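You operate a simulated robot arm through the tools that you are given. There is no shell and no other tool.

The job below is to be done with a simulated robot arm. You get a single attempt, and the scene is never put back.

## Task
Pile some things up. At the end: the cream neck flange from the press end of the steel bench is on the middle of the steel bench, with the grey valve block from there on top of it and the black nozzle on top of that; the cream fitting box from the press end of the steel bench is on the middle of the steel bench; whatever was shut is shut again. Leave all else as you found it, and nothing knocked over.

The check looks at the end state, three seconds after you hand in, the way a careful person would. Anything else that was tipped, shoved, dropped, spilled or broken makes it a failure.

## Robot
A 7-joint arm with a two-finger parallel gripper, fixed in place. Base frame: the origin is on the floor under the middle of its stand, x ahead of it, y to its left, z up; the work surface is at about z = 850. Readings come in mm, rad, newtons and seconds.
With the tool pointing down near the work surface it reaches from about 300 to 700 mm from the base axis. Its first joint turns from -1.152 to 1.152 rad. Payload 1.57 kg.
The tool frame sits at the grasp point between the pads (the TCP): z along the fingers, y along the line on which they close. The tips reach 30 mm beyond it. The gripper opens to 110 mm. The fingers are 24 mm wide and 12 mm thick; the gripper's body (48 by 112 mm) begins 78 mm behind the TCP.
Orientation is told as [roll, pitch, yaw] about the base's x, y, z axes, in that order, counted from this pose: with the fingers straight down and closing along the base's y, the tool's x points along the base's -x, its y along +y and its z along -z.

## Interface
- The arm moves only by the tool send_rows. Its argument "increments" is a list of rows, each a list of 7 numbers: the turn, a rotation vector about the tool's x, y, z in rad, then the shift along the tool's x, y, z in mm, then the finger opening in mm, from 0 to 110. In form: [[rx, ry, rz, tx, ty, tz, jaw], ...]. A call has 1 to 20 rows; each row is the pose to reach, as a shift and turn from the pose commanded when the call began, along the tool's axes at that moment. A row lasts 0.2 s, in which the tool goes at most 50 mm and 0.15 rad; a call with a longer step from one row to the next is refused whole, and so is a gripper value outside its range. Where a pose cannot be reached the arm comes as near as it can. A force on the tool above 40 N (or 10 N above the force at the start of the call, whichever is more), or a blocked arm, ends the call early, and 0.2 s more pass. Each finger travels about 108 mm/s and halts on what it meets, pressing with about 43 N; the grip force reading is that of the motor and also rises with nothing between the fingers. The clock runs only during rows and for 0.2 s after the last one: add rows that repeat a pose to give the fingers time. The reply holds the time, the measured pose of the TCP, the force on the tool along the base axes, the opening and the grip force, in the units named above and with some noise, with the torque about the TCP (base axes, N m) and any sound that the robot's microphone picked up.
- Cameras (640 x 400 px; columns grow to the right, rows downward): "scene" is fixed at [157.3, -396.7, 1385]; the picture's right is [0.82, -0.57, 0.00], its down [-0.42, -0.61, -0.68] and it looks along [0.38, 0.56, -0.74] (base axes); focal length 214 px, centre (320, 200). "wrist" rides on the gripper at [70, 16, -141] in the tool frame; the picture's right is [-0.23, 0.97, 0.00], its down [-0.86, -0.20, -0.48] and it looks along [-0.47, -0.11, 0.88] (tool axes); focal length 222 px, centre (320, 200). There is no depth. A picture from a camera that has moved, and an enlarged one, comes with that camera's place and axes in the base frame and with its lens.
- get_image(camera): a new picture of that camera. The clock stands still meanwhile.
- inspect(camera, box): a new picture of the part [left, top, right, bottom] of that camera's present view, enlarged. The clock stands still meanwhile.
- finish_job(): hands the job in; it is judged then, once.

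Places have to be worked out from the pictures, the camera data and where the tool is seen. Open the gripper and draw the arm clear of the work before you hand the job in, unless the task says otherwise.

The tools are called after "Emit:" by a JSON object that holds its "method" and its "body". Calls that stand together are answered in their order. send_rows: Moves the arm, as the interface text tells. Its arguments: {"type":"object","properties":{"increments":{"type":"array"}},"required":["increments"]} The other tools are called the same way: get_image (camera) takes a picture; inspect (camera, box) takes an enlarged picture of a part of a camera's view; finish_job () hands the job in.

At the start:

```text
clock: 0.0
ee_pos: [324.3, -153.6, 1202.8]
tcp_rot: [0.0, 0.0, 0.0]
ft_force: [0.7, 0.0, 0.2]
moment: [0.0, -0.03, 0.02]
gripper_width: 110.2
grasp_force: 0.0
```

scene: 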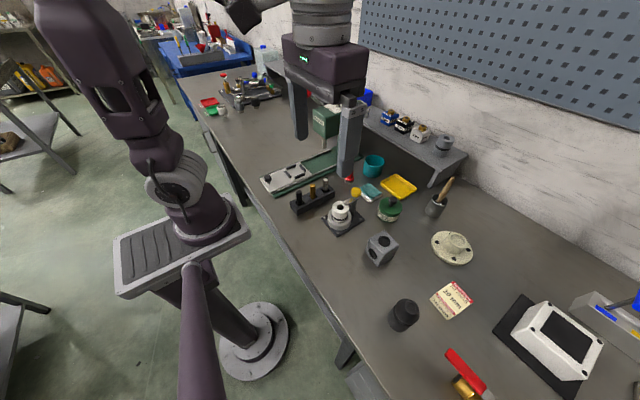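
wrist: 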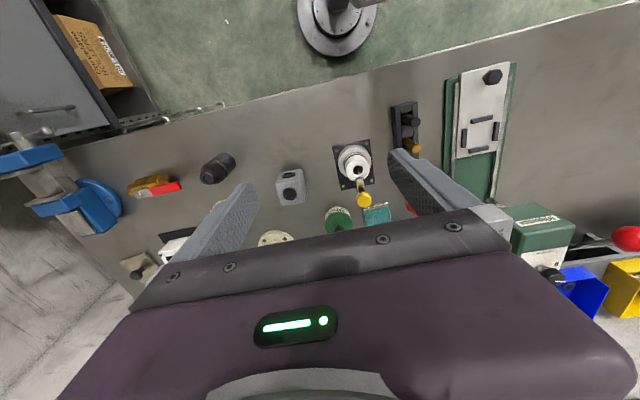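

I'll begin by taking enlarged views of the bench to identify the objects named in the job.

Emit:
{"method": "inspect", "body": {"camera": "scene", "box": [240, 130, 480, 280]}}

Emit:
{"method": "inspect", "body": {"camera": "scene", "box": [340, 220, 640, 400]}}

Emit:
{"method": "inspect", "body": {"camera": "scene", "box": [150, 0, 400, 150]}}

Emit:
{"method": "get_image", "body": {"camera": "wrist"}}

```text
2.67 times, centred on (360, 205) of scene
camera zoom: at [157.3, -396.7, 1385.0], right [0.82, -0.57, 0.0], down [-0.42, -0.61, -0.68], along [0.38, 0.56, -0.74], focal length 572 px, centre (213, 187)
```

zoom: 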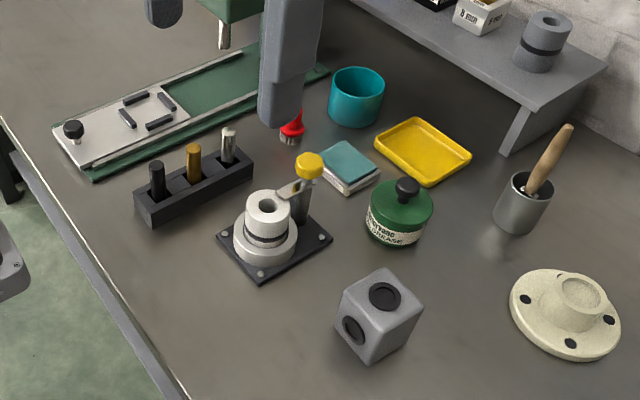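

```text
2.13 times, centred on (490, 310) of scene
camera zoom: at [157.3, -396.7, 1385.0], right [0.82, -0.57, 0.0], down [-0.42, -0.61, -0.68], along [0.38, 0.56, -0.74], focal length 458 px, centre (-43, -35)
```

zoom: 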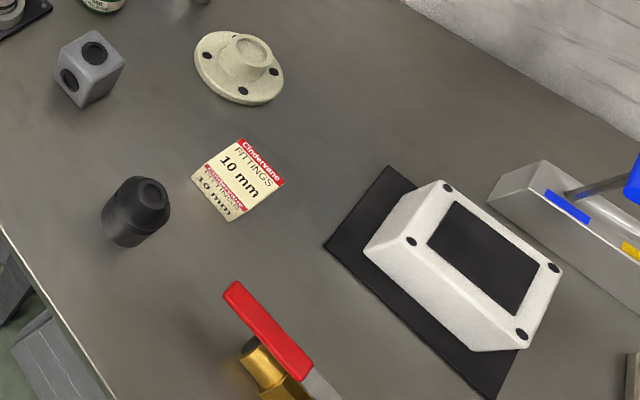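

```text
2.56 times, centred on (275, 75) of scene
camera zoom: at [157.3, -396.7, 1385.0], right [0.82, -0.57, 0.0], down [-0.42, -0.61, -0.68], along [0.38, 0.56, -0.74], focal length 549 px, centre (435, 520)
```

zoom: 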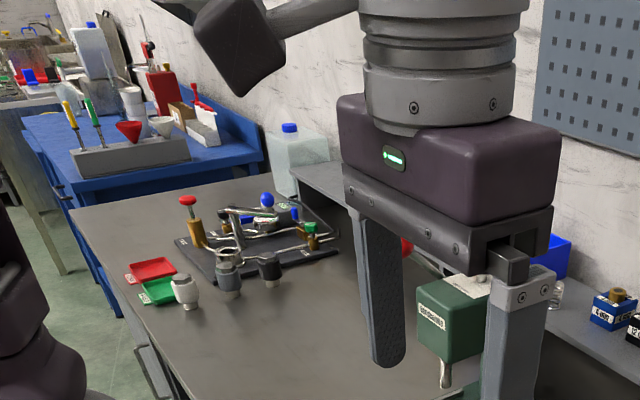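

```text
taken
camera wrist: at [254.1, -137.4, 1345.9], right [0.23, 0.97, 0.0], down [0.86, -0.2, 0.48], along [0.47, -0.11, -0.88], focal length 222 px, centre (320, 200)
```

wrist: 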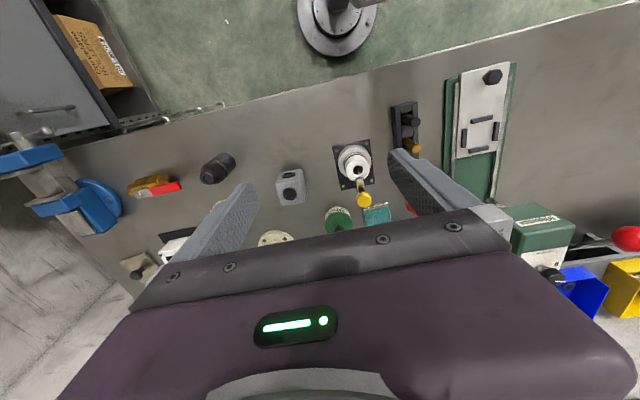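

The visible candidates are a cream flange, a grey block, a black nozzle and a fittings box. I don't yet know which end is the "press end" or whether there are duplicates, so I move the arm high toward +y to look around.

Emit:
{"method": "send_rows", "body": {"increments": [[0, 0, 0, 0, 45, 0, 110], [0, 0, 0, 0, 90, 0, 110], [0, 0, 0, 0, 135, 0, 110], [0, 0, 0, 0, 180, 0, 110], [0, 0, 0, 0, 225, 0, 110], [0, 0, 0, 0, 270, 0, 110], [0, 0, 0, 0, 315, 0, 110], [0, 0, 0, 0, 360, 0, 110], [0, 0, 0, 0, 405, 0, 110], [0, 0, 0, 0, 450, 0, 110], [0, 0, 0, 0, 495, 0, 110], [0, 0, 0, 0, 495, 0, 110]]}}

Emit:
{"method": "get_image", "body": {"camera": "wrist"}}

Emit:
{"method": "get_image", "body": {"camera": "scene"}}

```text
clock: 2.6
ee_pos: [326.5, 341.5, 1204.5]
tcp_rot: [0.0, 0.0, -0.001]
ft_force: [-2.2, -0.2, 0.6]
moment: [0.05, -0.03, 0.01]
gripper_width: 109.5
grasp_force: 0.1
```

```text
taken
camera wrist: at [256.5, 359.0, 1345.1], right [0.23, 0.97, 0.0], down [0.85, -0.2, 0.48], along [0.47, -0.11, -0.88], focal length 222 px, centre (320, 200)
```

wrist: 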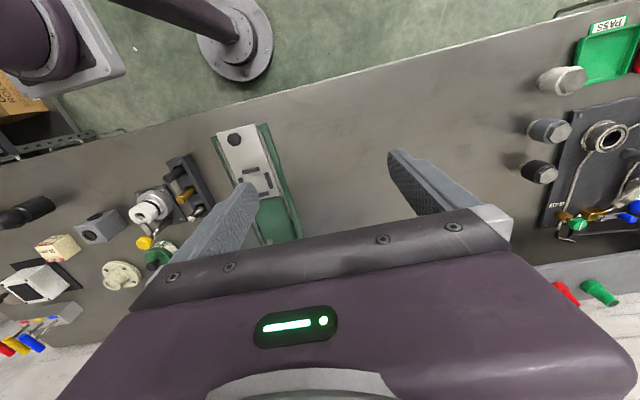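

```text
taken
```

scene: 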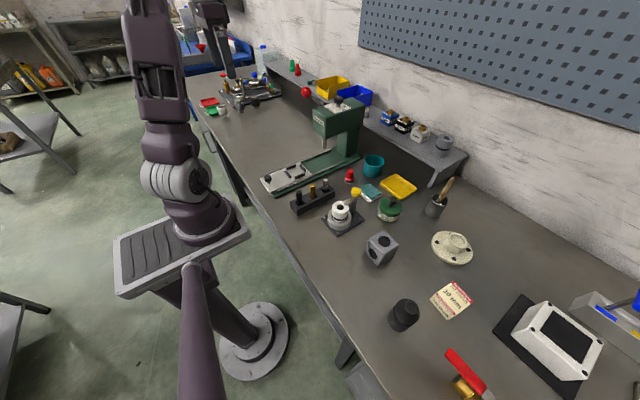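

Now the layout is clearer. The green press and the loose parts are on the near (−y) half, there's an open stretch at y≈250–700, and a manifold sits at the far end. I go back toward the press end for close views of each part to measure it.

Emit:
{"method": "send_rows", "body": {"increments": [[0, 0, 0, 0, -48, 0, 110], [0, 0, 0, 0, -96, 0, 110], [0, 0, 0, 0, -144, 0, 110], [0, 0, 0, 0, -192, 0, 110], [0, 0, 0, 0, -240, 0, 110], [0, 0, 0, 0, -288, 0, 110], [0, 0, 0, 0, -336, 0, 110], [0, 0, 0, 0, -384, 0, 110], [0, 0, 0, 0, -432, 0, 110], [0, 0, 0, 0, -480, 0, 110], [0, 0, 0, 0, -528, 0, 110], [0, 0, 0, 0, -576, 0, 110], [0, 0, 0, -20, -620, 20, 110], [0, 0, 0, -40, -640, 40, 110], [0, 0, 0, -60, -640, 60, 110], [0, 0, 0, -60, -640, 60, 110]]}}

Emit:
{"method": "get_image", "body": {"camera": "wrist"}}

Emit:
{"method": "inspect", "body": {"camera": "wrist", "box": [100, 50, 420, 250]}}

```text
refused: row 13 steps farther than a row can; nothing moved
```

```text
taken
camera wrist: at [256.5, 359.0, 1345.1], right [0.23, 0.97, 0.0], down [0.85, -0.2, 0.48], along [0.47, -0.11, -0.88], focal length 222 px, centre (320, 200)
```

wrist: 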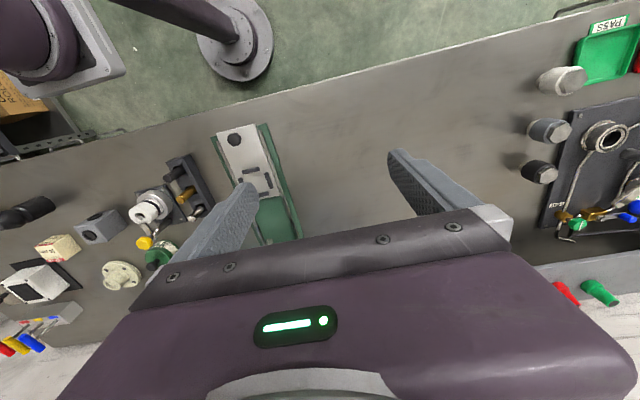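

```text
2.00 times, centred on (260, 150) of wrist
camera zoom: at [256.5, 359.0, 1345.1], right [0.23, 0.97, 0.0], down [0.85, -0.2, 0.48], along [0.47, -0.11, -0.88], focal length 444 px, centre (440, 300)
```

zoom: 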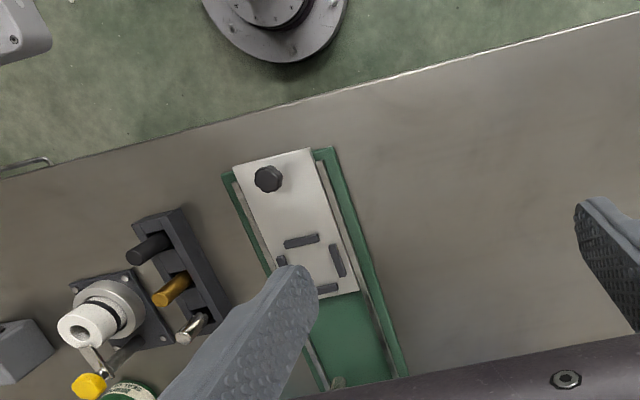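

One step was too long and the call was refused, so I resend the same traverse with smaller steps.

Emit:
{"method": "send_rows", "body": {"increments": [[0, 0, 0, 0, -45, 0, 110], [0, 0, 0, 0, -90, 0, 110], [0, 0, 0, 0, -135, 0, 110], [0, 0, 0, 0, -180, 0, 110], [0, 0, 0, 0, -225, 0, 110], [0, 0, 0, 0, -270, 0, 110], [0, 0, 0, 0, -315, 0, 110], [0, 0, 0, 0, -360, 0, 110], [0, 0, 0, 0, -405, 0, 110], [0, 0, 0, 0, -450, 0, 110], [0, 0, 0, 0, -495, 0, 110], [0, 0, 0, 0, -540, 0, 110], [0, 0, 0, -10, -580, 10, 110], [0, 0, 0, -20, -620, 20, 110], [0, 0, 0, -30, -660, 30, 110], [0, 0, 0, -40, -680, 50, 110], [0, 0, 0, -60, -680, 60, 110], [0, 0, 0, -60, -680, 60, 110]]}}

Emit:
{"method": "get_image", "body": {"camera": "wrist"}}

Emit:
{"method": "inspect", "body": {"camera": "wrist", "box": [160, 50, 480, 250]}}

```text
clock: 6.4
ee_pos: [384.7, -337.2, 1143.7]
tcp_rot: [-0.001, -0.001, 0.0]
ft_force: [0.6, -0.2, -0.1]
moment: [-0.03, 0.04, 0.0]
gripper_width: 110.0
grasp_force: 0.1
```

```text
taken
camera wrist: at [314.7, -320.7, 1286.7], right [0.23, 0.97, 0.0], down [0.86, -0.2, 0.48], along [0.47, -0.11, -0.88], focal length 222 px, centre (320, 200)
```

wrist: 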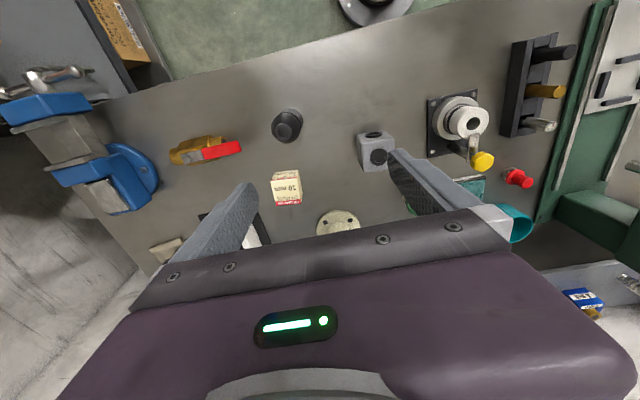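

```text
2.00 times, centred on (320, 150) of wrist
camera zoom: at [314.7, -320.7, 1286.7], right [0.23, 0.97, 0.0], down [0.86, -0.2, 0.48], along [0.47, -0.11, -0.88], focal length 444 px, centre (320, 300)
```

zoom: 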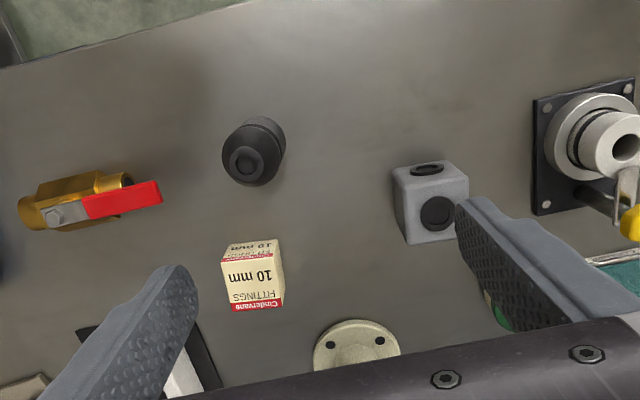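

All four parts are visible from here. My estimates are flange ≈(625,−350), block ≈(460,−250), nozzle ≈(377,−398), box ≈(494,−433). I move high over the flange for a close look.

Emit:
{"method": "send_rows", "body": {"increments": [[0, 0, 0, -40, 0, 0, 110], [0, 0, 0, -80, -3, 8, 110], [0, 0, 0, -120, -6, 16, 110], [0, 0, 0, -160, -9, 24, 110], [0, 0, 0, -200, -12, 32, 110], [0, 0, 0, -236, -13, 44, 110], [0, 0, 0, -236, -13, 44, 110]]}}

Emit:
{"method": "get_image", "body": {"camera": "wrist"}}

Emit:
{"method": "inspect", "body": {"camera": "wrist", "box": [220, 70, 420, 195]}}

```text
clock: 8.0
ee_pos: [551.5, -324.5, 1097.2]
tcp_rot: [0.0, -0.003, -0.001]
ft_force: [0.4, -0.5, 0.7]
moment: [-0.02, 0.01, 0.01]
gripper_width: 110.0
grasp_force: 0.1
out of reach, approached as far as the arm can: row 4, 5, 6, 7
```

```text
taken
camera wrist: at [481.7, -308.1, 1239.7], right [0.23, 0.97, 0.0], down [0.85, -0.2, 0.48], along [0.47, -0.11, -0.88], focal length 222 px, centre (320, 200)
```

wrist: 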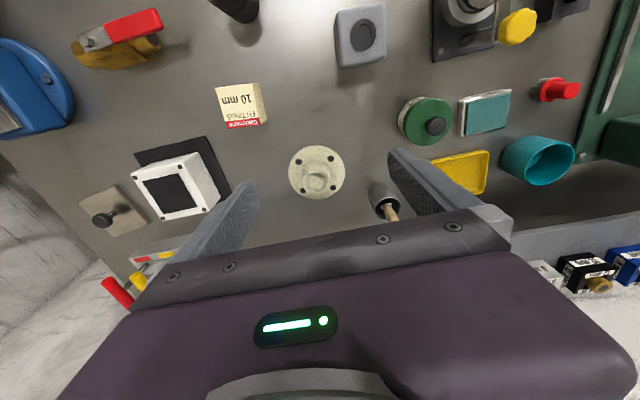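

```text
3.20 times, centred on (320, 132) of wrist
camera zoom: at [481.7, -308.1, 1239.7], right [0.23, 0.97, 0.0], down [0.85, -0.2, 0.48], along [0.47, -0.11, -0.88], focal length 711 px, centre (320, 416)
```

zoom: 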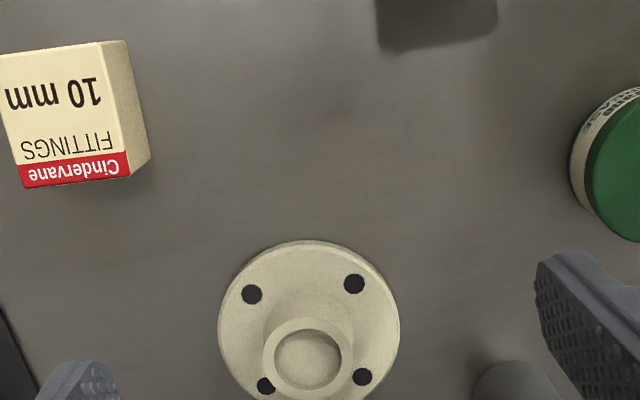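

The neck flange centre comes out at about (625,−349), with a neck ≈47 mm across and its top near z≈897. That is just past straight-down reach. I check its profile from the scene camera before planning a tilted grasp.

Emit:
{"method": "inspect", "body": {"camera": "scene", "box": [412, 215, 492, 265]}}

Emit:
{"method": "inspect", "body": {"camera": "scene", "box": [352, 222, 412, 272]}}

Emit:
{"method": "inspect", "body": {"camera": "scene", "box": [380, 270, 480, 340]}}

```text
8.00 times, centred on (452, 240) of scene
camera zoom: at [157.3, -396.7, 1385.0], right [0.82, -0.57, 0.0], down [-0.42, -0.61, -0.68], along [0.38, 0.56, -0.74], focal length 1716 px, centre (-736, -120)
```

zoom: 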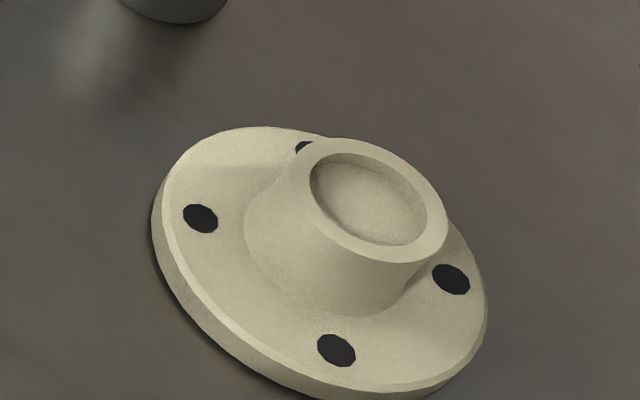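

```text
8.00 times, centred on (382, 247) of scene
camera zoom: at [157.3, -396.7, 1385.0], right [0.82, -0.57, 0.0], down [-0.42, -0.61, -0.68], along [0.38, 0.56, -0.74], focal length 1716 px, centre (-176, -176)
```

zoom: 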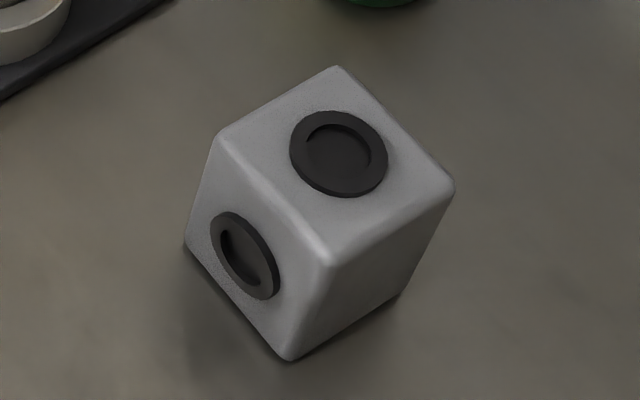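

```text
5.71 times, centred on (430, 305) of scene
camera zoom: at [157.3, -396.7, 1385.0], right [0.82, -0.57, 0.0], down [-0.42, -0.61, -0.68], along [0.38, 0.56, -0.74], focal length 1226 px, centre (-309, -400)
```

zoom: 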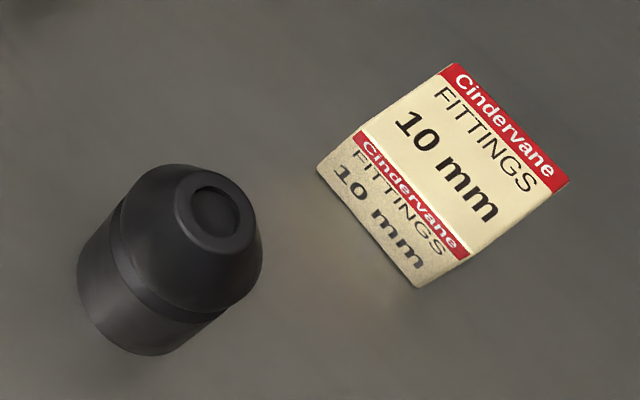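

The neck is a slight cone, about 45 mm across at the top (z≈903) and 62 mm at its foot. I turn the tool so it points radially at the flange and its closing axis is tangential, and pull back within reach to re-sync the commanded pose.

Emit:
{"method": "send_rows", "body": {"increments": [[0, 0, 0.14, 40, 0, 0, 110], [0, 0, 0.28, 80, 0, 0, 110], [0, 0, 0.42, 100, 0, 0, 110], [0, 0, 0.512, 100, 0, 0, 110], [0, 0, 0.512, 100, 0, 0, 110]]}}

```text
clock: 9.2
ee_pos: [450.2, -325.3, 1097.6]
tcp_rot: [-0.001, -0.001, -0.513]
ft_force: [-0.5, -0.2, 1.1]
moment: [-0.03, 0.01, -0.03]
gripper_width: 109.9
grasp_force: 0.1
```

The commanded pose follows the clipped pose, which is good. Next I move to a tilted hover (about 0.2 rad outward) above the flange, with the fingertips still well clear.

Emit:
{"method": "send_rows", "body": {"increments": [[0, -0.05, 0, -25, 10, 25, 110], [0, -0.1, 0, -52, 22, 52, 110], [0, -0.15, 0, -78, 35, 78, 110], [0, -0.2, 0, -105, 48, 105, 110], [0, -0.2, 0, -136, 63, 137, 110], [0, -0.2, 0, -136, 63, 137, 110]]}}

Emit:
{"method": "get_image", "body": {"camera": "wrist"}}

Emit:
{"method": "inspect", "body": {"camera": "wrist", "box": [220, 80, 420, 205]}}

```text
clock: 10.6
ee_pos: [600.8, -333.3, 957.6]
tcp_rot: [0.0, -0.201, -0.509]
ft_force: [0.1, 0.4, -0.6]
moment: [0.01, 0.0, 0.01]
gripper_width: 109.9
grasp_force: 0.1
```

```text
taken
camera wrist: at [524.7, -272.8, 1082.3], right [0.67, 0.74, 0.04], down [0.55, -0.54, 0.64], along [0.5, -0.4, -0.77], focal length 222 px, centre (320, 200)
```

wrist: 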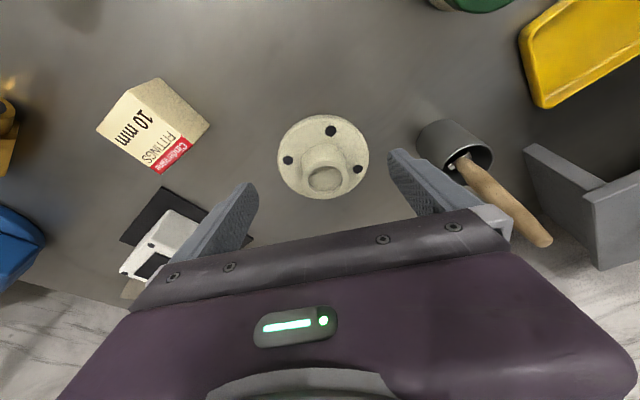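

```text
3.20 times, centred on (320, 142) of wrist
camera zoom: at [524.7, -272.8, 1082.3], right [0.67, 0.74, 0.04], down [0.55, -0.54, 0.64], along [0.5, -0.4, -0.77], focal length 711 px, centre (320, 384)
```

zoom: 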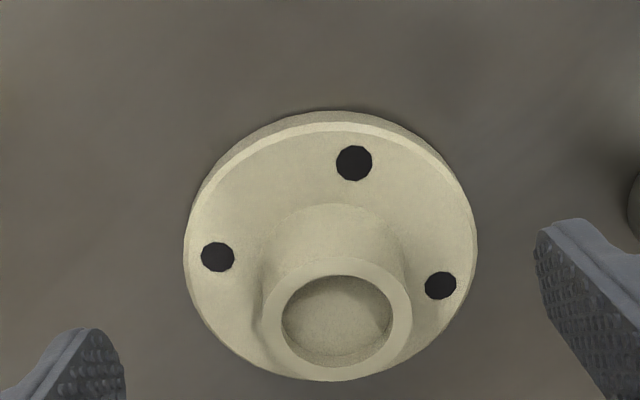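

At this tilt the flange is reachable. The neck sits about 4 mm toward tool +y and about 20 mm further out than the tool axis. I correct that and descend partway, then check the alignment again.

Emit:
{"method": "send_rows", "body": {"increments": [[0, 0, 0, -7, 2, 8, 110], [0, 0, 0, -14.6, 4.2, 28.5, 110], [0, 0, 0, -14.6, 4.2, 28.5, 110]]}}

Emit:
{"method": "inspect", "body": {"camera": "wrist", "box": [200, 90, 440, 240]}}

Emit:
{"method": "get_image", "body": {"camera": "scene"}}

```text
clock: 11.4
ee_pos: [619.8, -341.0, 932.9]
tcp_rot: [0.0, -0.2, -0.511]
ft_force: [-0.5, -0.5, 0.1]
moment: [0.02, -0.03, 0.04]
gripper_width: 110.0
grasp_force: 0.1
```

```text
2.67 times, centred on (320, 165) of wrist
camera zoom: at [543.6, -280.0, 1058.9], right [0.67, 0.74, 0.05], down [0.55, -0.54, 0.64], along [0.5, -0.4, -0.77], focal length 592 px, centre (320, 293)
```

zoom: 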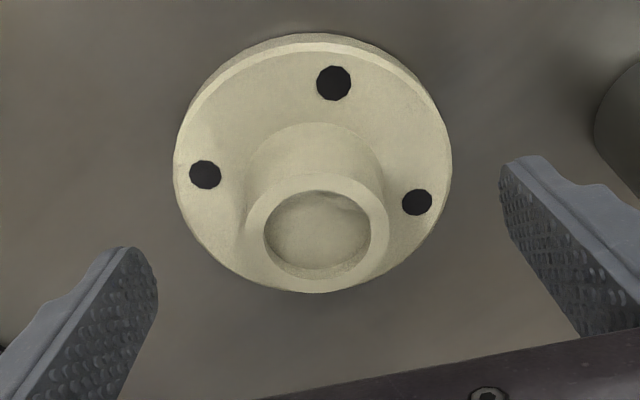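

```text
taken
```

scene: 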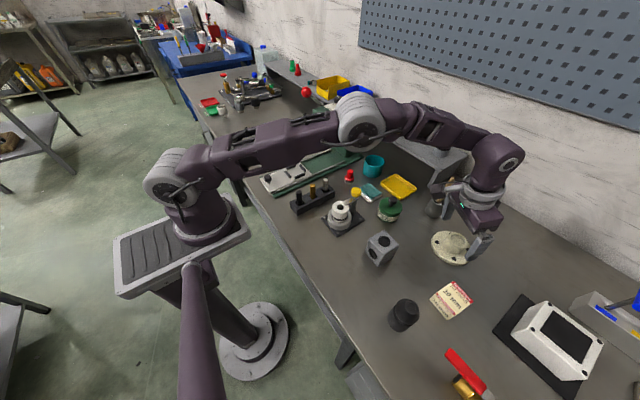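

The neck top now sits right on the tool axis. I descend vertically to put the tips about 9 mm above the disc, then close on the neck.

Emit:
{"method": "send_rows", "body": {"increments": [[0, 0, 0, 2.9, -0.8, 14.2, 110], [0, 0, 0, 5.8, -1.5, 28.4, 110], [0, 0, 0, 5.8, -1.5, 28.4, 110]]}}

Emit:
{"method": "inspect", "body": {"camera": "scene", "box": [420, 190, 520, 270]}}

Emit:
{"method": "inspect", "body": {"camera": "wrist", "box": [200, 90, 440, 240]}}

```text
clock: 12.2
ee_pos: [617.3, -344.4, 905.4]
tcp_rot: [-0.001, -0.202, -0.51]
ft_force: [0.2, -0.9, -0.7]
moment: [0.02, -0.01, -0.01]
gripper_width: 110.2
grasp_force: 0.1
```

```text
5.00 times, centred on (470, 230) of scene
camera zoom: at [157.3, -396.7, 1385.0], right [0.82, -0.57, 0.0], down [-0.42, -0.61, -0.68], along [0.38, 0.56, -0.74], focal length 1072 px, centre (-430, 50)
```

zoom: 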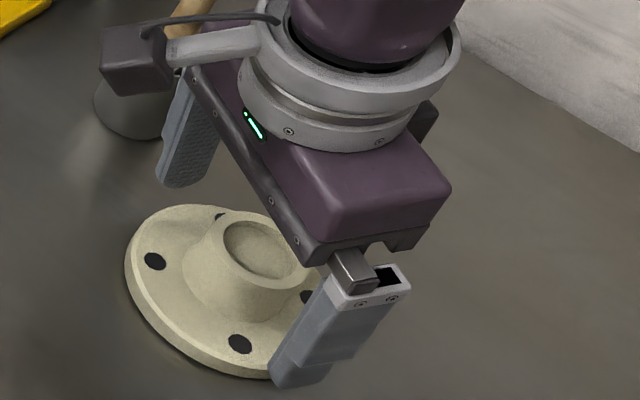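

```text
2.67 times, centred on (320, 165) of wrist
camera zoom: at [541.5, -282.9, 1030.5], right [0.67, 0.74, 0.04], down [0.55, -0.54, 0.64], along [0.5, -0.4, -0.77], focal length 592 px, centre (320, 293)
```

zoom: 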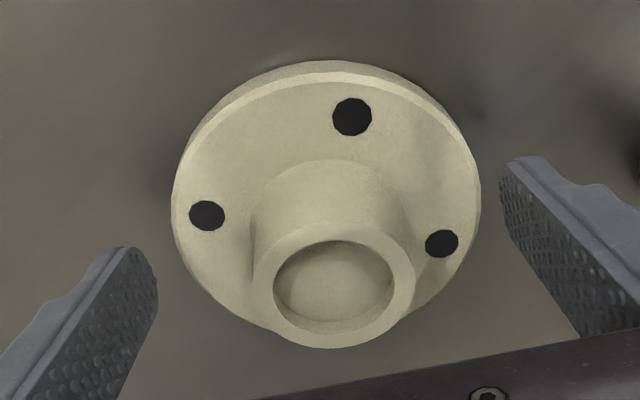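

The neck is about 3 mm toward +y of the tool centre after settling. I nudge that out and close on the neck.

Emit:
{"method": "send_rows", "body": {"increments": [[0, 0, 0, 0, 3, 0, 110], [0, 0, 0, 0, 3, 0, 110], [0, 0, 0, 0, 3, 0, 80], [0, 0, 0, 0, 3, 0, 65], [0, 0, 0, 0, 3, 0, 50], [0, 0, 0, 0, 3, 0, 30], [0, 0, 0, 0, 3, 0, 30], [0, 0, 0, 0, 3, 0, 30]]}}

Emit:
{"method": "inspect", "body": {"camera": "wrist", "box": [200, 90, 440, 240]}}

Emit:
{"method": "inspect", "body": {"camera": "scene", "box": [420, 190, 520, 270]}}

```text
clock: 14.0
ee_pos: [618.6, -341.7, 906.5]
tcp_rot: [0.0, -0.201, -0.511]
ft_force: [0.7, -0.3, 0.6]
moment: [0.06, -0.03, 0.03]
gripper_width: 46.4
grasp_force: 42.9
```

```text
2.67 times, centred on (320, 165) of wrist
camera zoom: at [543.2, -280.6, 1030.9], right [0.67, 0.74, 0.05], down [0.55, -0.54, 0.64], along [0.5, -0.4, -0.77], focal length 592 px, centre (320, 293)
```

zoom: 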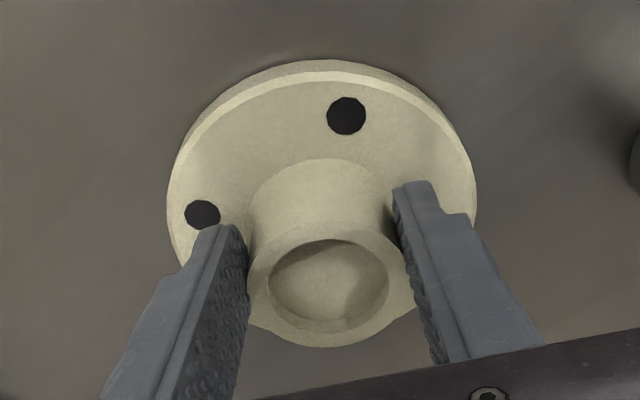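

```text
5.00 times, centred on (470, 230) of scene
camera zoom: at [157.3, -396.7, 1385.0], right [0.82, -0.57, 0.0], down [-0.42, -0.61, -0.68], along [0.38, 0.56, -0.74], focal length 1072 px, centre (-430, 50)
```

zoom: 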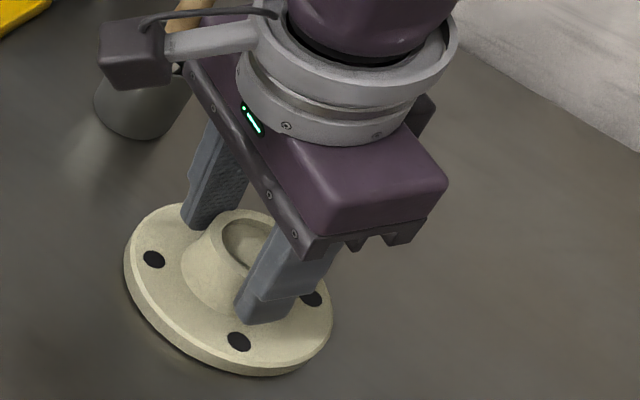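

The fingers stopped at 46.4 mm with full grip force, so the neck is held. I lift 25 mm straight up and check that it comes level.

Emit:
{"method": "send_rows", "body": {"increments": [[0, 0, 0, -1, 0, -4.9, 30], [0, 0, 0, -2, 0, -9.8, 30], [0, 0, 0, -3.5, 0, -17, 30], [0, 0, 0, -5, 0, -24.5, 30], [0, 0, 0, -5, 0, -24.5, 30]]}}

Emit:
{"method": "inspect", "body": {"camera": "wrist", "box": [200, 90, 440, 240]}}

Emit:
{"method": "inspect", "body": {"camera": "scene", "box": [420, 190, 520, 270]}}

```text
clock: 15.2
ee_pos: [619.4, -343.5, 929.1]
tcp_rot: [0.003, -0.199, -0.51]
ft_force: [-0.6, -0.3, -1.1]
moment: [0.01, -0.02, 0.0]
gripper_width: 30.2
grasp_force: 0.0
```

```text
2.67 times, centred on (320, 165) of wrist
camera zoom: at [542.9, -281.3, 1054.7], right [0.67, 0.74, 0.05], down [0.55, -0.54, 0.64], along [0.5, -0.4, -0.77], focal length 592 px, centre (320, 293)
```

zoom: 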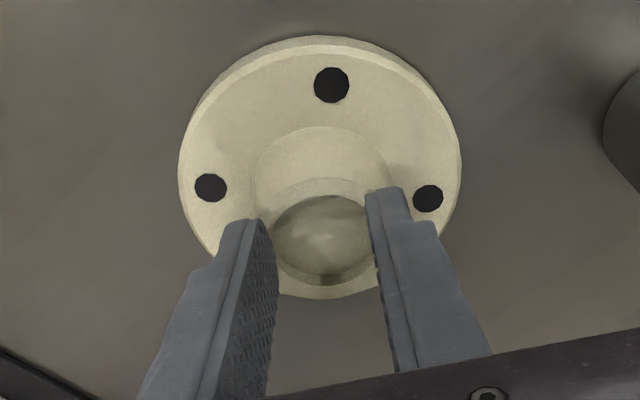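

```text
5.00 times, centred on (470, 230) of scene
camera zoom: at [157.3, -396.7, 1385.0], right [0.82, -0.57, 0.0], down [-0.42, -0.61, -0.68], along [0.38, 0.56, -0.74], focal length 1072 px, centre (-430, 50)
```

zoom: 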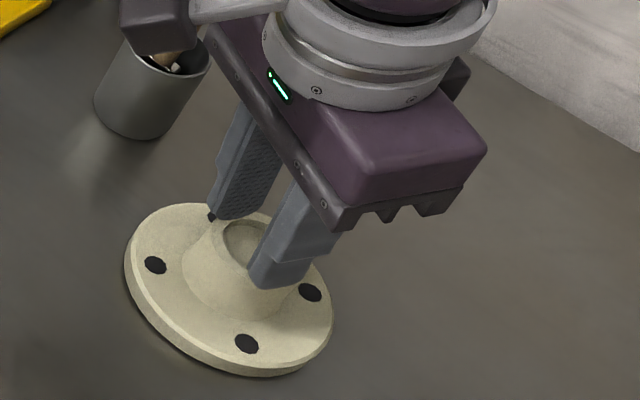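

The fingers slid up off the tapered neck, and the flange stayed in place undisturbed. The disc measures about 101–103 mm, which fits the 110 mm opening, so I'll grip its vertical rim instead. First I rise clear, reopen and realign.

Emit:
{"method": "send_rows", "body": {"increments": [[0, 0, 0, -4, 0, -19.6, 30], [0, 0, 0, -8, 0, -39, 30], [0, 0, 0, -8, 0, -39, 70], [0, 0, 0, -8, 0, -39, 110], [0, 0, 0, -8, 0, -39, 110]]}}

Emit:
{"method": "inspect", "body": {"camera": "wrist", "box": [200, 90, 440, 240]}}

Emit:
{"method": "inspect", "body": {"camera": "scene", "box": [420, 190, 520, 270]}}

```text
clock: 16.4
ee_pos: [617.0, -342.8, 968.6]
tcp_rot: [-0.001, -0.2, -0.511]
ft_force: [-0.4, 0.1, -1.0]
moment: [-0.03, 0.01, -0.01]
gripper_width: 109.9
grasp_force: 0.0
```

```text
2.67 times, centred on (320, 165) of wrist
camera zoom: at [542.0, -281.0, 1094.4], right [0.67, 0.74, 0.05], down [0.55, -0.54, 0.64], along [0.5, -0.4, -0.77], focal length 592 px, centre (320, 293)
```

zoom: 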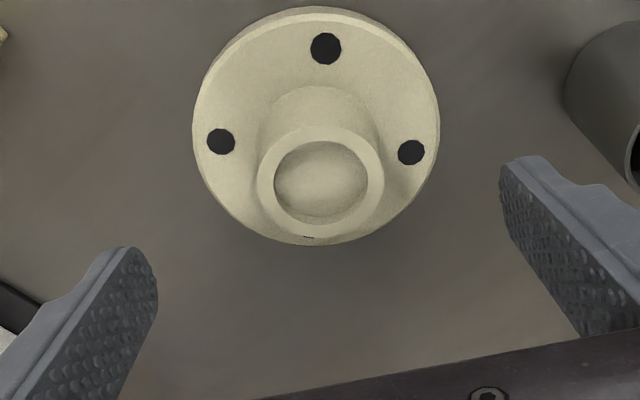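

```text
5.00 times, centred on (470, 230) of scene
camera zoom: at [157.3, -396.7, 1385.0], right [0.82, -0.57, 0.0], down [-0.42, -0.61, -0.68], along [0.38, 0.56, -0.74], focal length 1072 px, centre (-430, 50)
```

zoom: 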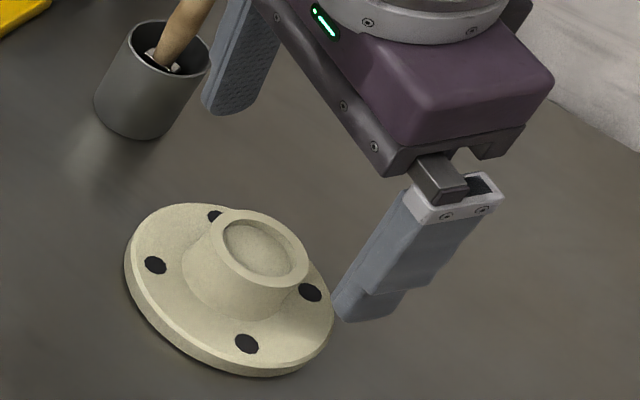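

The flange is intact and unmoved. I take a finer zoom on the disc to measure its centre relative to the fingers.

Emit:
{"method": "inspect", "body": {"camera": "wrist", "box": [260, 85, 380, 185]}}

```text
4.00 times, centred on (320, 135) of wrist
camera zoom: at [542.0, -281.0, 1094.4], right [0.67, 0.74, 0.05], down [0.55, -0.54, 0.64], along [0.5, -0.4, -0.77], focal length 888 px, centre (320, 460)
```

zoom: 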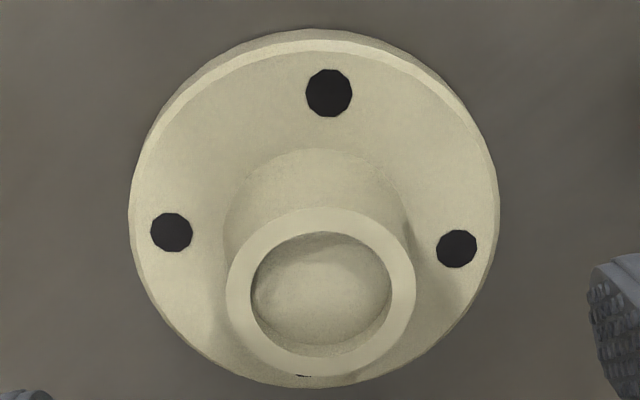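

Measured in tool coordinates, the disc centre is within ±1 mm laterally and about 12 mm outward. I shift outward 6.5 mm and descend until the tips are just above the disc level, then check the finger clearance.

Emit:
{"method": "send_rows", "body": {"increments": [[0, 0, 0, -2, 0, 18, 110], [0, 0, 0, 2, 0, 40, 110], [0, 0, 0, 5, 0, 57, 110], [0, 0, 0, 7, 0, 67, 110], [0, 0, 0, 7, 0, 67, 110], [0, 0, 0, 7, 0, 67, 110]]}}

Emit:
{"method": "inspect", "body": {"camera": "wrist", "box": [200, 90, 440, 240]}}

Emit:
{"method": "inspect", "body": {"camera": "scene", "box": [420, 190, 520, 270]}}

```text
clock: 17.8
ee_pos: [624.9, -344.4, 901.5]
tcp_rot: [0.001, -0.201, -0.511]
ft_force: [0.0, -0.2, -0.2]
moment: [0.01, -0.02, 0.0]
gripper_width: 110.0
grasp_force: 0.0
```

```text
2.67 times, centred on (320, 165) of wrist
camera zoom: at [549.5, -282.7, 1027.2], right [0.67, 0.74, 0.05], down [0.55, -0.54, 0.64], along [0.5, -0.4, -0.77], focal length 592 px, centre (320, 293)
```

zoom: 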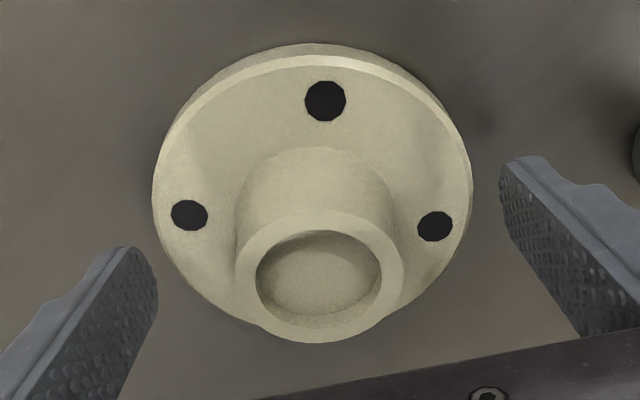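

```text
5.00 times, centred on (470, 230) of scene
camera zoom: at [157.3, -396.7, 1385.0], right [0.82, -0.57, 0.0], down [-0.42, -0.61, -0.68], along [0.38, 0.56, -0.74], focal length 1072 px, centre (-430, 50)
```

zoom: 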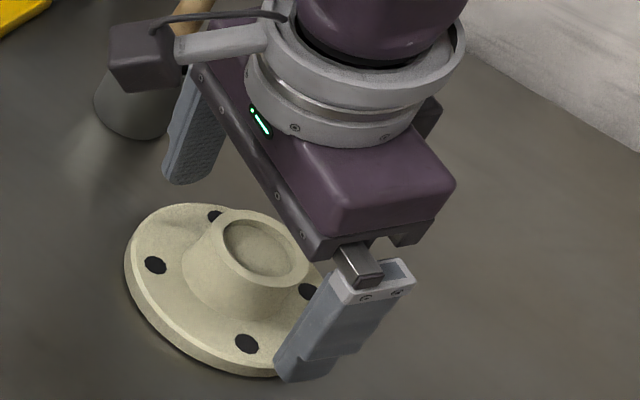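

The finger projections match my tool model well. The disc centre is about 2.8 mm toward −y of the finger midpoint, so I correct that and verify before the last 14 mm.

Emit:
{"method": "send_rows", "body": {"increments": [[0, 0, 0, 0, -2.7, 0, 110], [0, 0, 0, 0, -2.7, 0, 110], [0, 0, 0, 0, -2.7, 0, 110]]}}

Emit:
{"method": "inspect", "body": {"camera": "wrist", "box": [200, 90, 440, 240]}}

```text
clock: 18.6
ee_pos: [622.9, -346.6, 902.4]
tcp_rot: [0.001, -0.201, -0.513]
ft_force: [-0.6, -0.3, 0.4]
moment: [-0.04, 0.0, 0.02]
gripper_width: 109.9
grasp_force: 0.1
```

```text
2.67 times, centred on (320, 165) of wrist
camera zoom: at [548.1, -285.1, 1027.4], right [0.67, 0.74, 0.05], down [0.55, -0.54, 0.64], along [0.5, -0.4, -0.77], focal length 592 px, centre (320, 293)
```

zoom: 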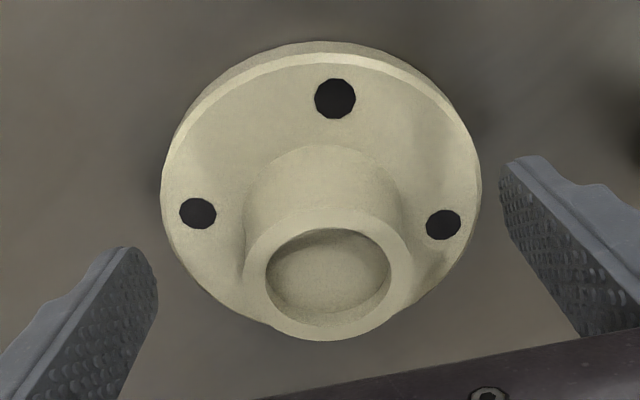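

The disc is now centred between the fingers to within a millimetre. I descend 17 mm to straddle the rim, then close gently.

Emit:
{"method": "send_rows", "body": {"increments": [[0, 0, 0, 1.2, 0, 6, 110], [0, 0, 0, 2.4, 0, 12, 110], [0, 0, 0, 3.4, 0, 16.7, 110], [0, 0, 0, 3.4, 0, 16.7, 110]]}}

Emit:
{"method": "inspect", "body": {"camera": "wrist", "box": [200, 90, 440, 240]}}

Emit:
{"method": "inspect", "body": {"camera": "scene", "box": [420, 190, 520, 270]}}

```text
clock: 19.6
ee_pos: [623.2, -348.1, 885.7]
tcp_rot: [0.0, -0.201, -0.511]
ft_force: [-0.3, -0.5, -0.7]
moment: [0.0, 0.0, 0.01]
gripper_width: 109.9
grasp_force: 0.1
```

```text
2.67 times, centred on (320, 165) of wrist
camera zoom: at [547.7, -286.2, 1010.1], right [0.67, 0.74, 0.04], down [0.55, -0.54, 0.64], along [0.5, -0.4, -0.77], focal length 592 px, centre (320, 293)
```

zoom: 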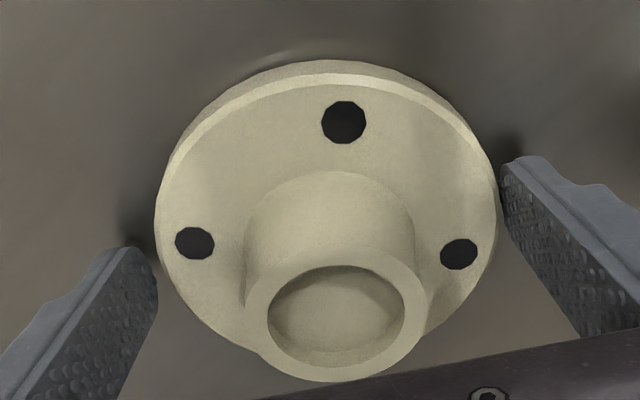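

```text
5.00 times, centred on (470, 230) of scene
camera zoom: at [157.3, -396.7, 1385.0], right [0.82, -0.57, 0.0], down [-0.42, -0.61, -0.68], along [0.38, 0.56, -0.74], focal length 1072 px, centre (-430, 50)
```

zoom: 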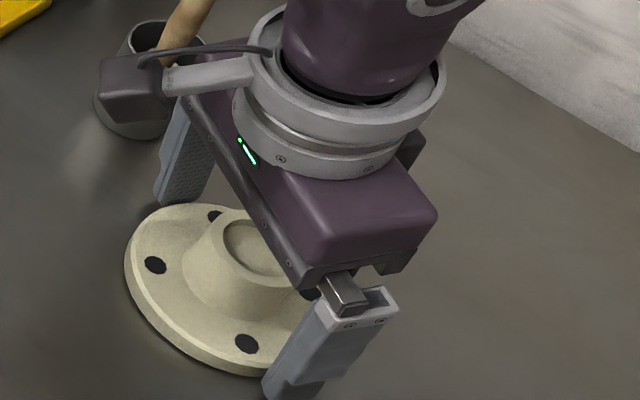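

The fingers straddle the rim with no contact force. I close on the disc.

Emit:
{"method": "send_rows", "body": {"increments": [[0, 0, 0, 0, 0, 0, 106], [0, 0, 0, 0, 0, 0, 102], [0, 0, 0, 0, 0, 0, 95], [0, 0, 0, 0, 0, 0, 85], [0, 0, 0, 0, 0, 0, 85], [0, 0, 0, 0, 0, 0, 85]]}}

Emit:
{"method": "inspect", "body": {"camera": "wrist", "box": [200, 90, 440, 240]}}

```text
clock: 21.0
ee_pos: [622.6, -348.0, 883.9]
tcp_rot: [0.0, -0.2, -0.511]
ft_force: [0.5, 0.1, 0.9]
moment: [0.08, -0.07, -0.01]
gripper_width: 102.6
grasp_force: 43.3
```

```text
2.67 times, centred on (320, 165) of wrist
camera zoom: at [547.7, -286.2, 1010.2], right [0.67, 0.74, 0.05], down [0.55, -0.54, 0.64], along [0.5, -0.4, -0.77], focal length 592 px, centre (320, 293)
```

zoom: 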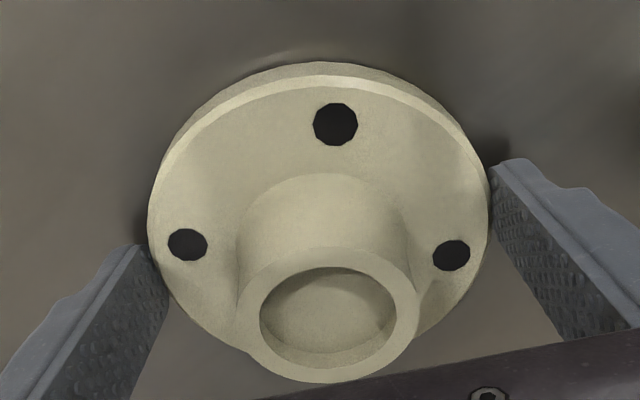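

The rim is gripped at 102.6 mm with 43 N. I lift slowly by 15 mm and check.

Emit:
{"method": "send_rows", "body": {"increments": [[0, 0, 0, -0.5, 0, -2.5, 85], [0, 0, 0, -1, 0, -5, 85], [0, 0, 0, -2, 0, -10, 85], [0, 0, 0, -3, 0, -14.7, 85], [0, 0, 0, -3, 0, -14.7, 85]]}}

Emit:
{"method": "inspect", "body": {"camera": "wrist", "box": [200, 90, 440, 240]}}

Emit:
{"method": "inspect", "body": {"camera": "scene", "box": [420, 190, 520, 270]}}

```text
clock: 22.2
ee_pos: [623.3, -347.6, 900.0]
tcp_rot: [0.001, -0.202, -0.511]
ft_force: [0.1, 0.4, -1.9]
moment: [0.02, -0.02, -0.04]
gripper_width: 102.5
grasp_force: 42.3
```

```text
2.67 times, centred on (320, 165) of wrist
camera zoom: at [547.0, -286.1, 1026.0], right [0.67, 0.74, 0.05], down [0.55, -0.54, 0.64], along [0.5, -0.4, -0.77], focal length 592 px, centre (320, 293)
```

zoom: 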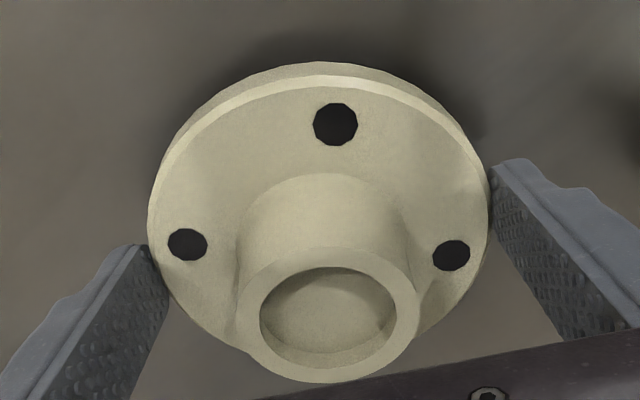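

```text
5.00 times, centred on (470, 230) of scene
camera zoom: at [157.3, -396.8, 1385.0], right [0.82, -0.57, 0.0], down [-0.42, -0.61, -0.68], along [0.38, 0.56, -0.74], focal length 1072 px, centre (-430, 50)
```

zoom: 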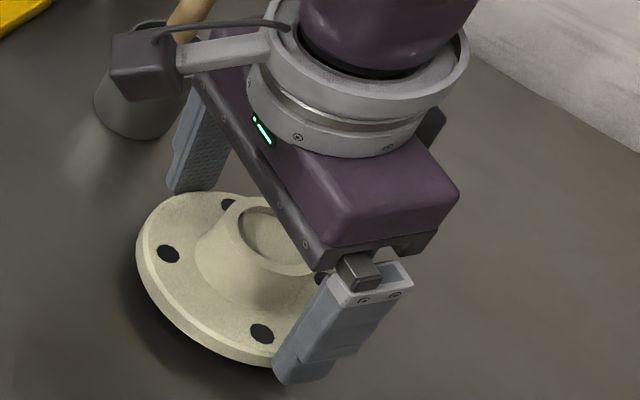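

The flange hangs level in the grip and weighs only about 2 N. I raise it and retract radially to about r=450 at z≈1060.

Emit:
{"method": "send_rows", "body": {"increments": [[0, 0, 0, -4, 0, -19.6, 85], [0, 0, 0, -8, 0, -39.2, 85], [0, 0, 0, -11.9, 0, -58.8, 85], [0, 0, 0, 14.5, 0, -79.5, 85], [0, 0, 0, 45.8, 0, -101.1, 85], [0, 0, 0, 82, 0, -123.8, 85], [0, 0, 0, 118.2, 0, -146.5, 85], [0, 0, 0, 154.4, 0, -169.1, 85], [0, 0, 0, 190.6, 0, -191.8, 85], [0, 0, 0, 225.9, 0, -209.1, 85], [0, 0, 0, 225.9, 0, -209.1, 85]]}}

Emit:
{"method": "get_image", "body": {"camera": "wrist"}}

Emit:
{"method": "get_image", "body": {"camera": "scene"}}

```text
clock: 24.6
ee_pos: [394.7, -220.0, 1062.9]
tcp_rot: [0.0, -0.202, -0.511]
ft_force: [-0.3, -1.2, -1.8]
moment: [0.03, 0.01, 0.01]
gripper_width: 102.7
grasp_force: 42.8
```

```text
taken
camera wrist: at [318.1, -159.0, 1187.6], right [0.67, 0.74, 0.05], down [0.55, -0.54, 0.64], along [0.5, -0.4, -0.77], focal length 222 px, centre (320, 200)
```

wrist: 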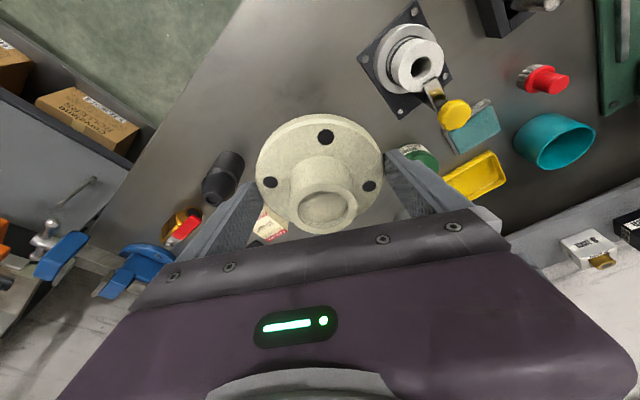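

```text
taken
```

scene: 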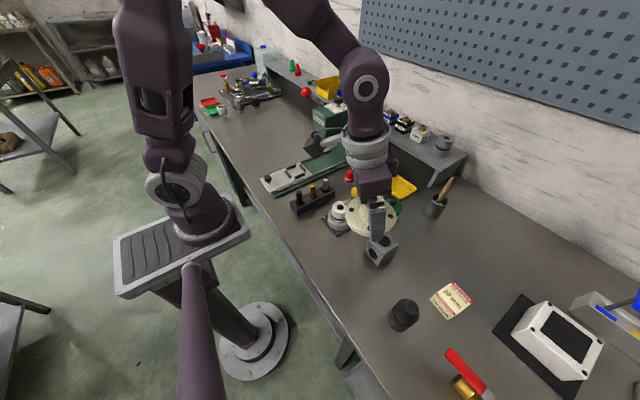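

The flange is firmly held. I swing it about the base axis at z≈1100 with a small radius, keeping clear of the press head, round toward the open middle stretch.

Emit:
{"method": "send_rows", "body": {"increments": [[-0.0199, 0, -0.098, 12.4, 43.9, -9.7, 85], [-0.0398, 0, -0.196, 28.4, 85.0, -23.1, 85], [-0.0597, 0, -0.294, 48, 122.9, -37.3, 85], [-0.0796, 0, -0.392, 69.9, 157.7, -52, 85], [-0.0995, 0, -0.49, 93.1, 190.8, -56.7, 85], [-0.1194, 0, -0.588, 118.4, 221.3, -61.9, 85], [-0.1393, 0, -0.686, 143.1, 251.2, -66.9, 85], [-0.1592, 0, -0.784, 169.2, 279.8, -72.2, 85], [-0.1791, 0, -0.882, 196.6, 307.1, -77.7, 85], [-0.199, 0, -0.98, 223.7, 336.6, -83.2, 85], [-0.2189, 0, -1.078, 251, 369.8, -88.8, 85], [-0.2395, 0, -1.1794, 284.2, 401.4, -95.5, 85], [-0.2395, 0, -1.1794, 284.2, 401.4, -95.5, 85]]}}

Emit:
{"method": "get_image", "body": {"camera": "wrist"}}

Emit:
{"method": "get_image", "body": {"camera": "scene"}}

```text
clock: 27.4
ee_pos: [333.8, 278.0, 1097.3]
tcp_rot: [0.001, -0.2, 0.694]
ft_force: [-0.9, 0.2, -1.5]
moment: [-0.02, 0.03, 0.01]
gripper_width: 102.8
grasp_force: 43.2
```

```text
taken
camera wrist: at [249.0, 229.6, 1222.6], right [-0.45, 0.89, 0.05], down [0.7, 0.32, 0.64], along [0.56, 0.32, -0.77], focal length 222 px, centre (320, 200)
```

wrist: 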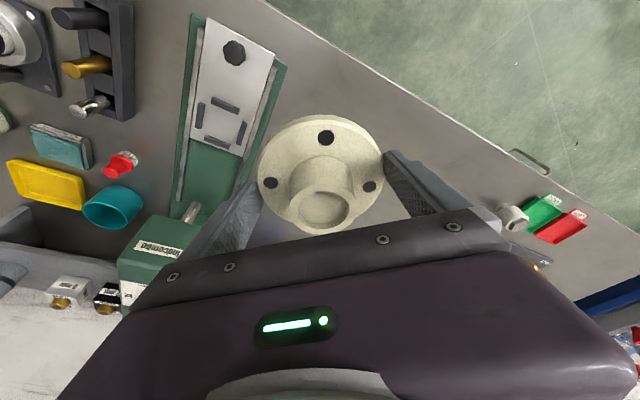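

```text
taken
```

scene: 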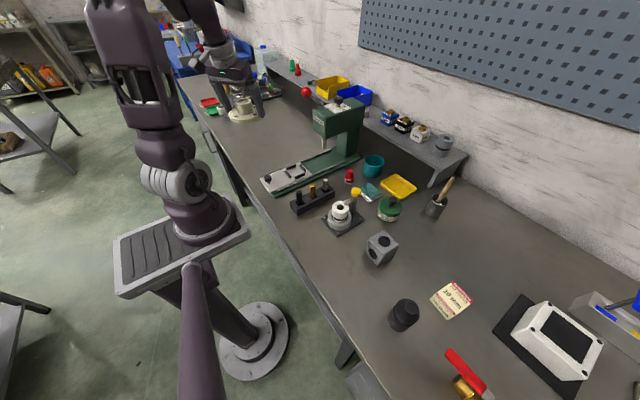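

The swing went cleanly. I extend outward and lower to about 18 mm above the bench over the target spot near (424,353).

Emit:
{"method": "send_rows", "body": {"increments": [[0, 0, 0, -26.4, 0, 20.7, 85], [0, 0, 0, -61.6, 0, 48.2, 85], [0, 0, 0, -96.9, 0, 75.8, 85], [0, 0, 0, -88.9, 0, 115, 85], [0, 0, 0, -80.9, 0, 154.2, 85], [0, 0, 0, -74, 0, 188.5, 85], [0, 0, 0, -69, 0, 213, 85], [0, 0, 0, -69, 0, 213, 85], [0, 0, 0, -69, 0, 213, 85]]}}

Emit:
{"method": "get_image", "body": {"camera": "wrist"}}

Emit:
{"method": "inspect", "body": {"camera": "scene", "box": [190, 50, 350, 150]}}

```text
clock: 29.4
ee_pos: [416.6, 346.9, 902.7]
tcp_rot: [-0.001, -0.201, 0.692]
ft_force: [0.2, 0.7, -1.7]
moment: [-0.02, -0.01, 0.0]
gripper_width: 102.7
grasp_force: 42.9
```

```text
taken
camera wrist: at [332.4, 299.3, 1028.2], right [-0.45, 0.89, 0.05], down [0.7, 0.32, 0.64], along [0.56, 0.32, -0.77], focal length 222 px, centre (320, 200)
```

wrist: 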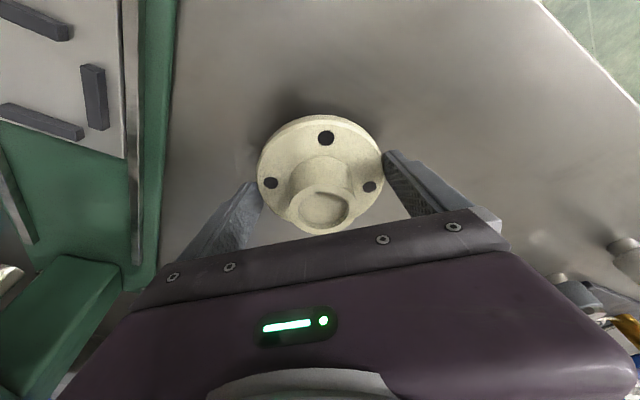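

```text
4.00 times, centred on (270, 100) of scene
camera zoom: at [157.3, -396.7, 1385.0], right [0.82, -0.57, 0.0], down [-0.42, -0.61, -0.68], along [0.38, 0.56, -0.74], focal length 858 px, centre (520, 600)
```

zoom: 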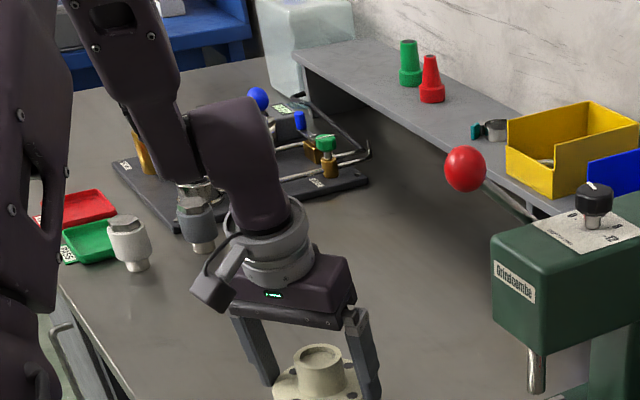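

The flange is hovering over clear bench. I lower the last stretch in small steps and watch for contact force.

Emit:
{"method": "send_rows", "body": {"increments": [[0, 0, 0, 1.2, 0, 5.9, 85], [0, 0, 0, 2.4, 0, 11.8, 85], [0, 0, 0, 2.8, 0, 13.7, 85], [0, 0, 0, 3.2, 0, 15.7, 85], [0, 0, 0, 3.2, 0, 15.7, 85]]}}

```text
clock: 30.6
ee_pos: [416.3, 346.0, 886.5]
tcp_rot: [-0.001, -0.199, 0.69]
ft_force: [0.8, 0.5, -0.8]
moment: [-0.02, -0.01, -0.01]
gripper_width: 102.4
grasp_force: 42.9
```

There's no clear contact yet. I lower another 3 mm in 1 mm steps.

Emit:
{"method": "send_rows", "body": {"increments": [[0, 0, 0, 0.2, 0, 1, 85], [0, 0, 0, 0.4, 0, 2, 85], [0, 0, 0, 0.6, 0, 3, 85], [0, 0, 0, 0.6, 0, 3, 85]]}}

Emit:
{"method": "inspect", "body": {"camera": "wrist", "box": [200, 90, 440, 240]}}

```text
clock: 31.6
ee_pos: [416.3, 346.1, 885.6]
tcp_rot: [0.0, -0.203, 0.691]
ft_force: [-2.1, 0.6, 17.2]
moment: [-0.36, 0.07, -0.07]
gripper_width: 102.6
grasp_force: 43.1
```

```text
2.67 times, centred on (320, 165) of wrist
camera zoom: at [331.5, 297.9, 1009.7], right [-0.45, 0.89, 0.05], down [0.7, 0.32, 0.64], along [0.56, 0.32, -0.77], focal length 592 px, centre (320, 293)
```

zoom: 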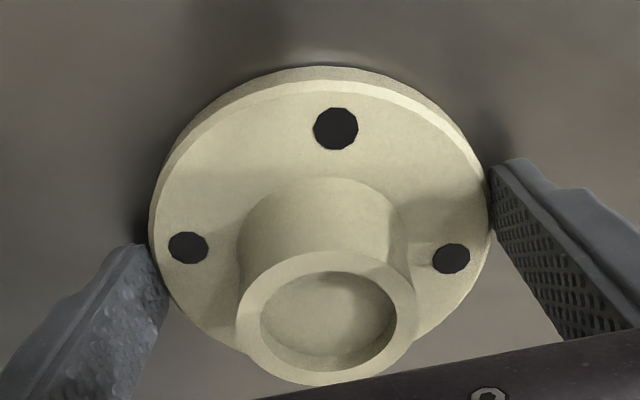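

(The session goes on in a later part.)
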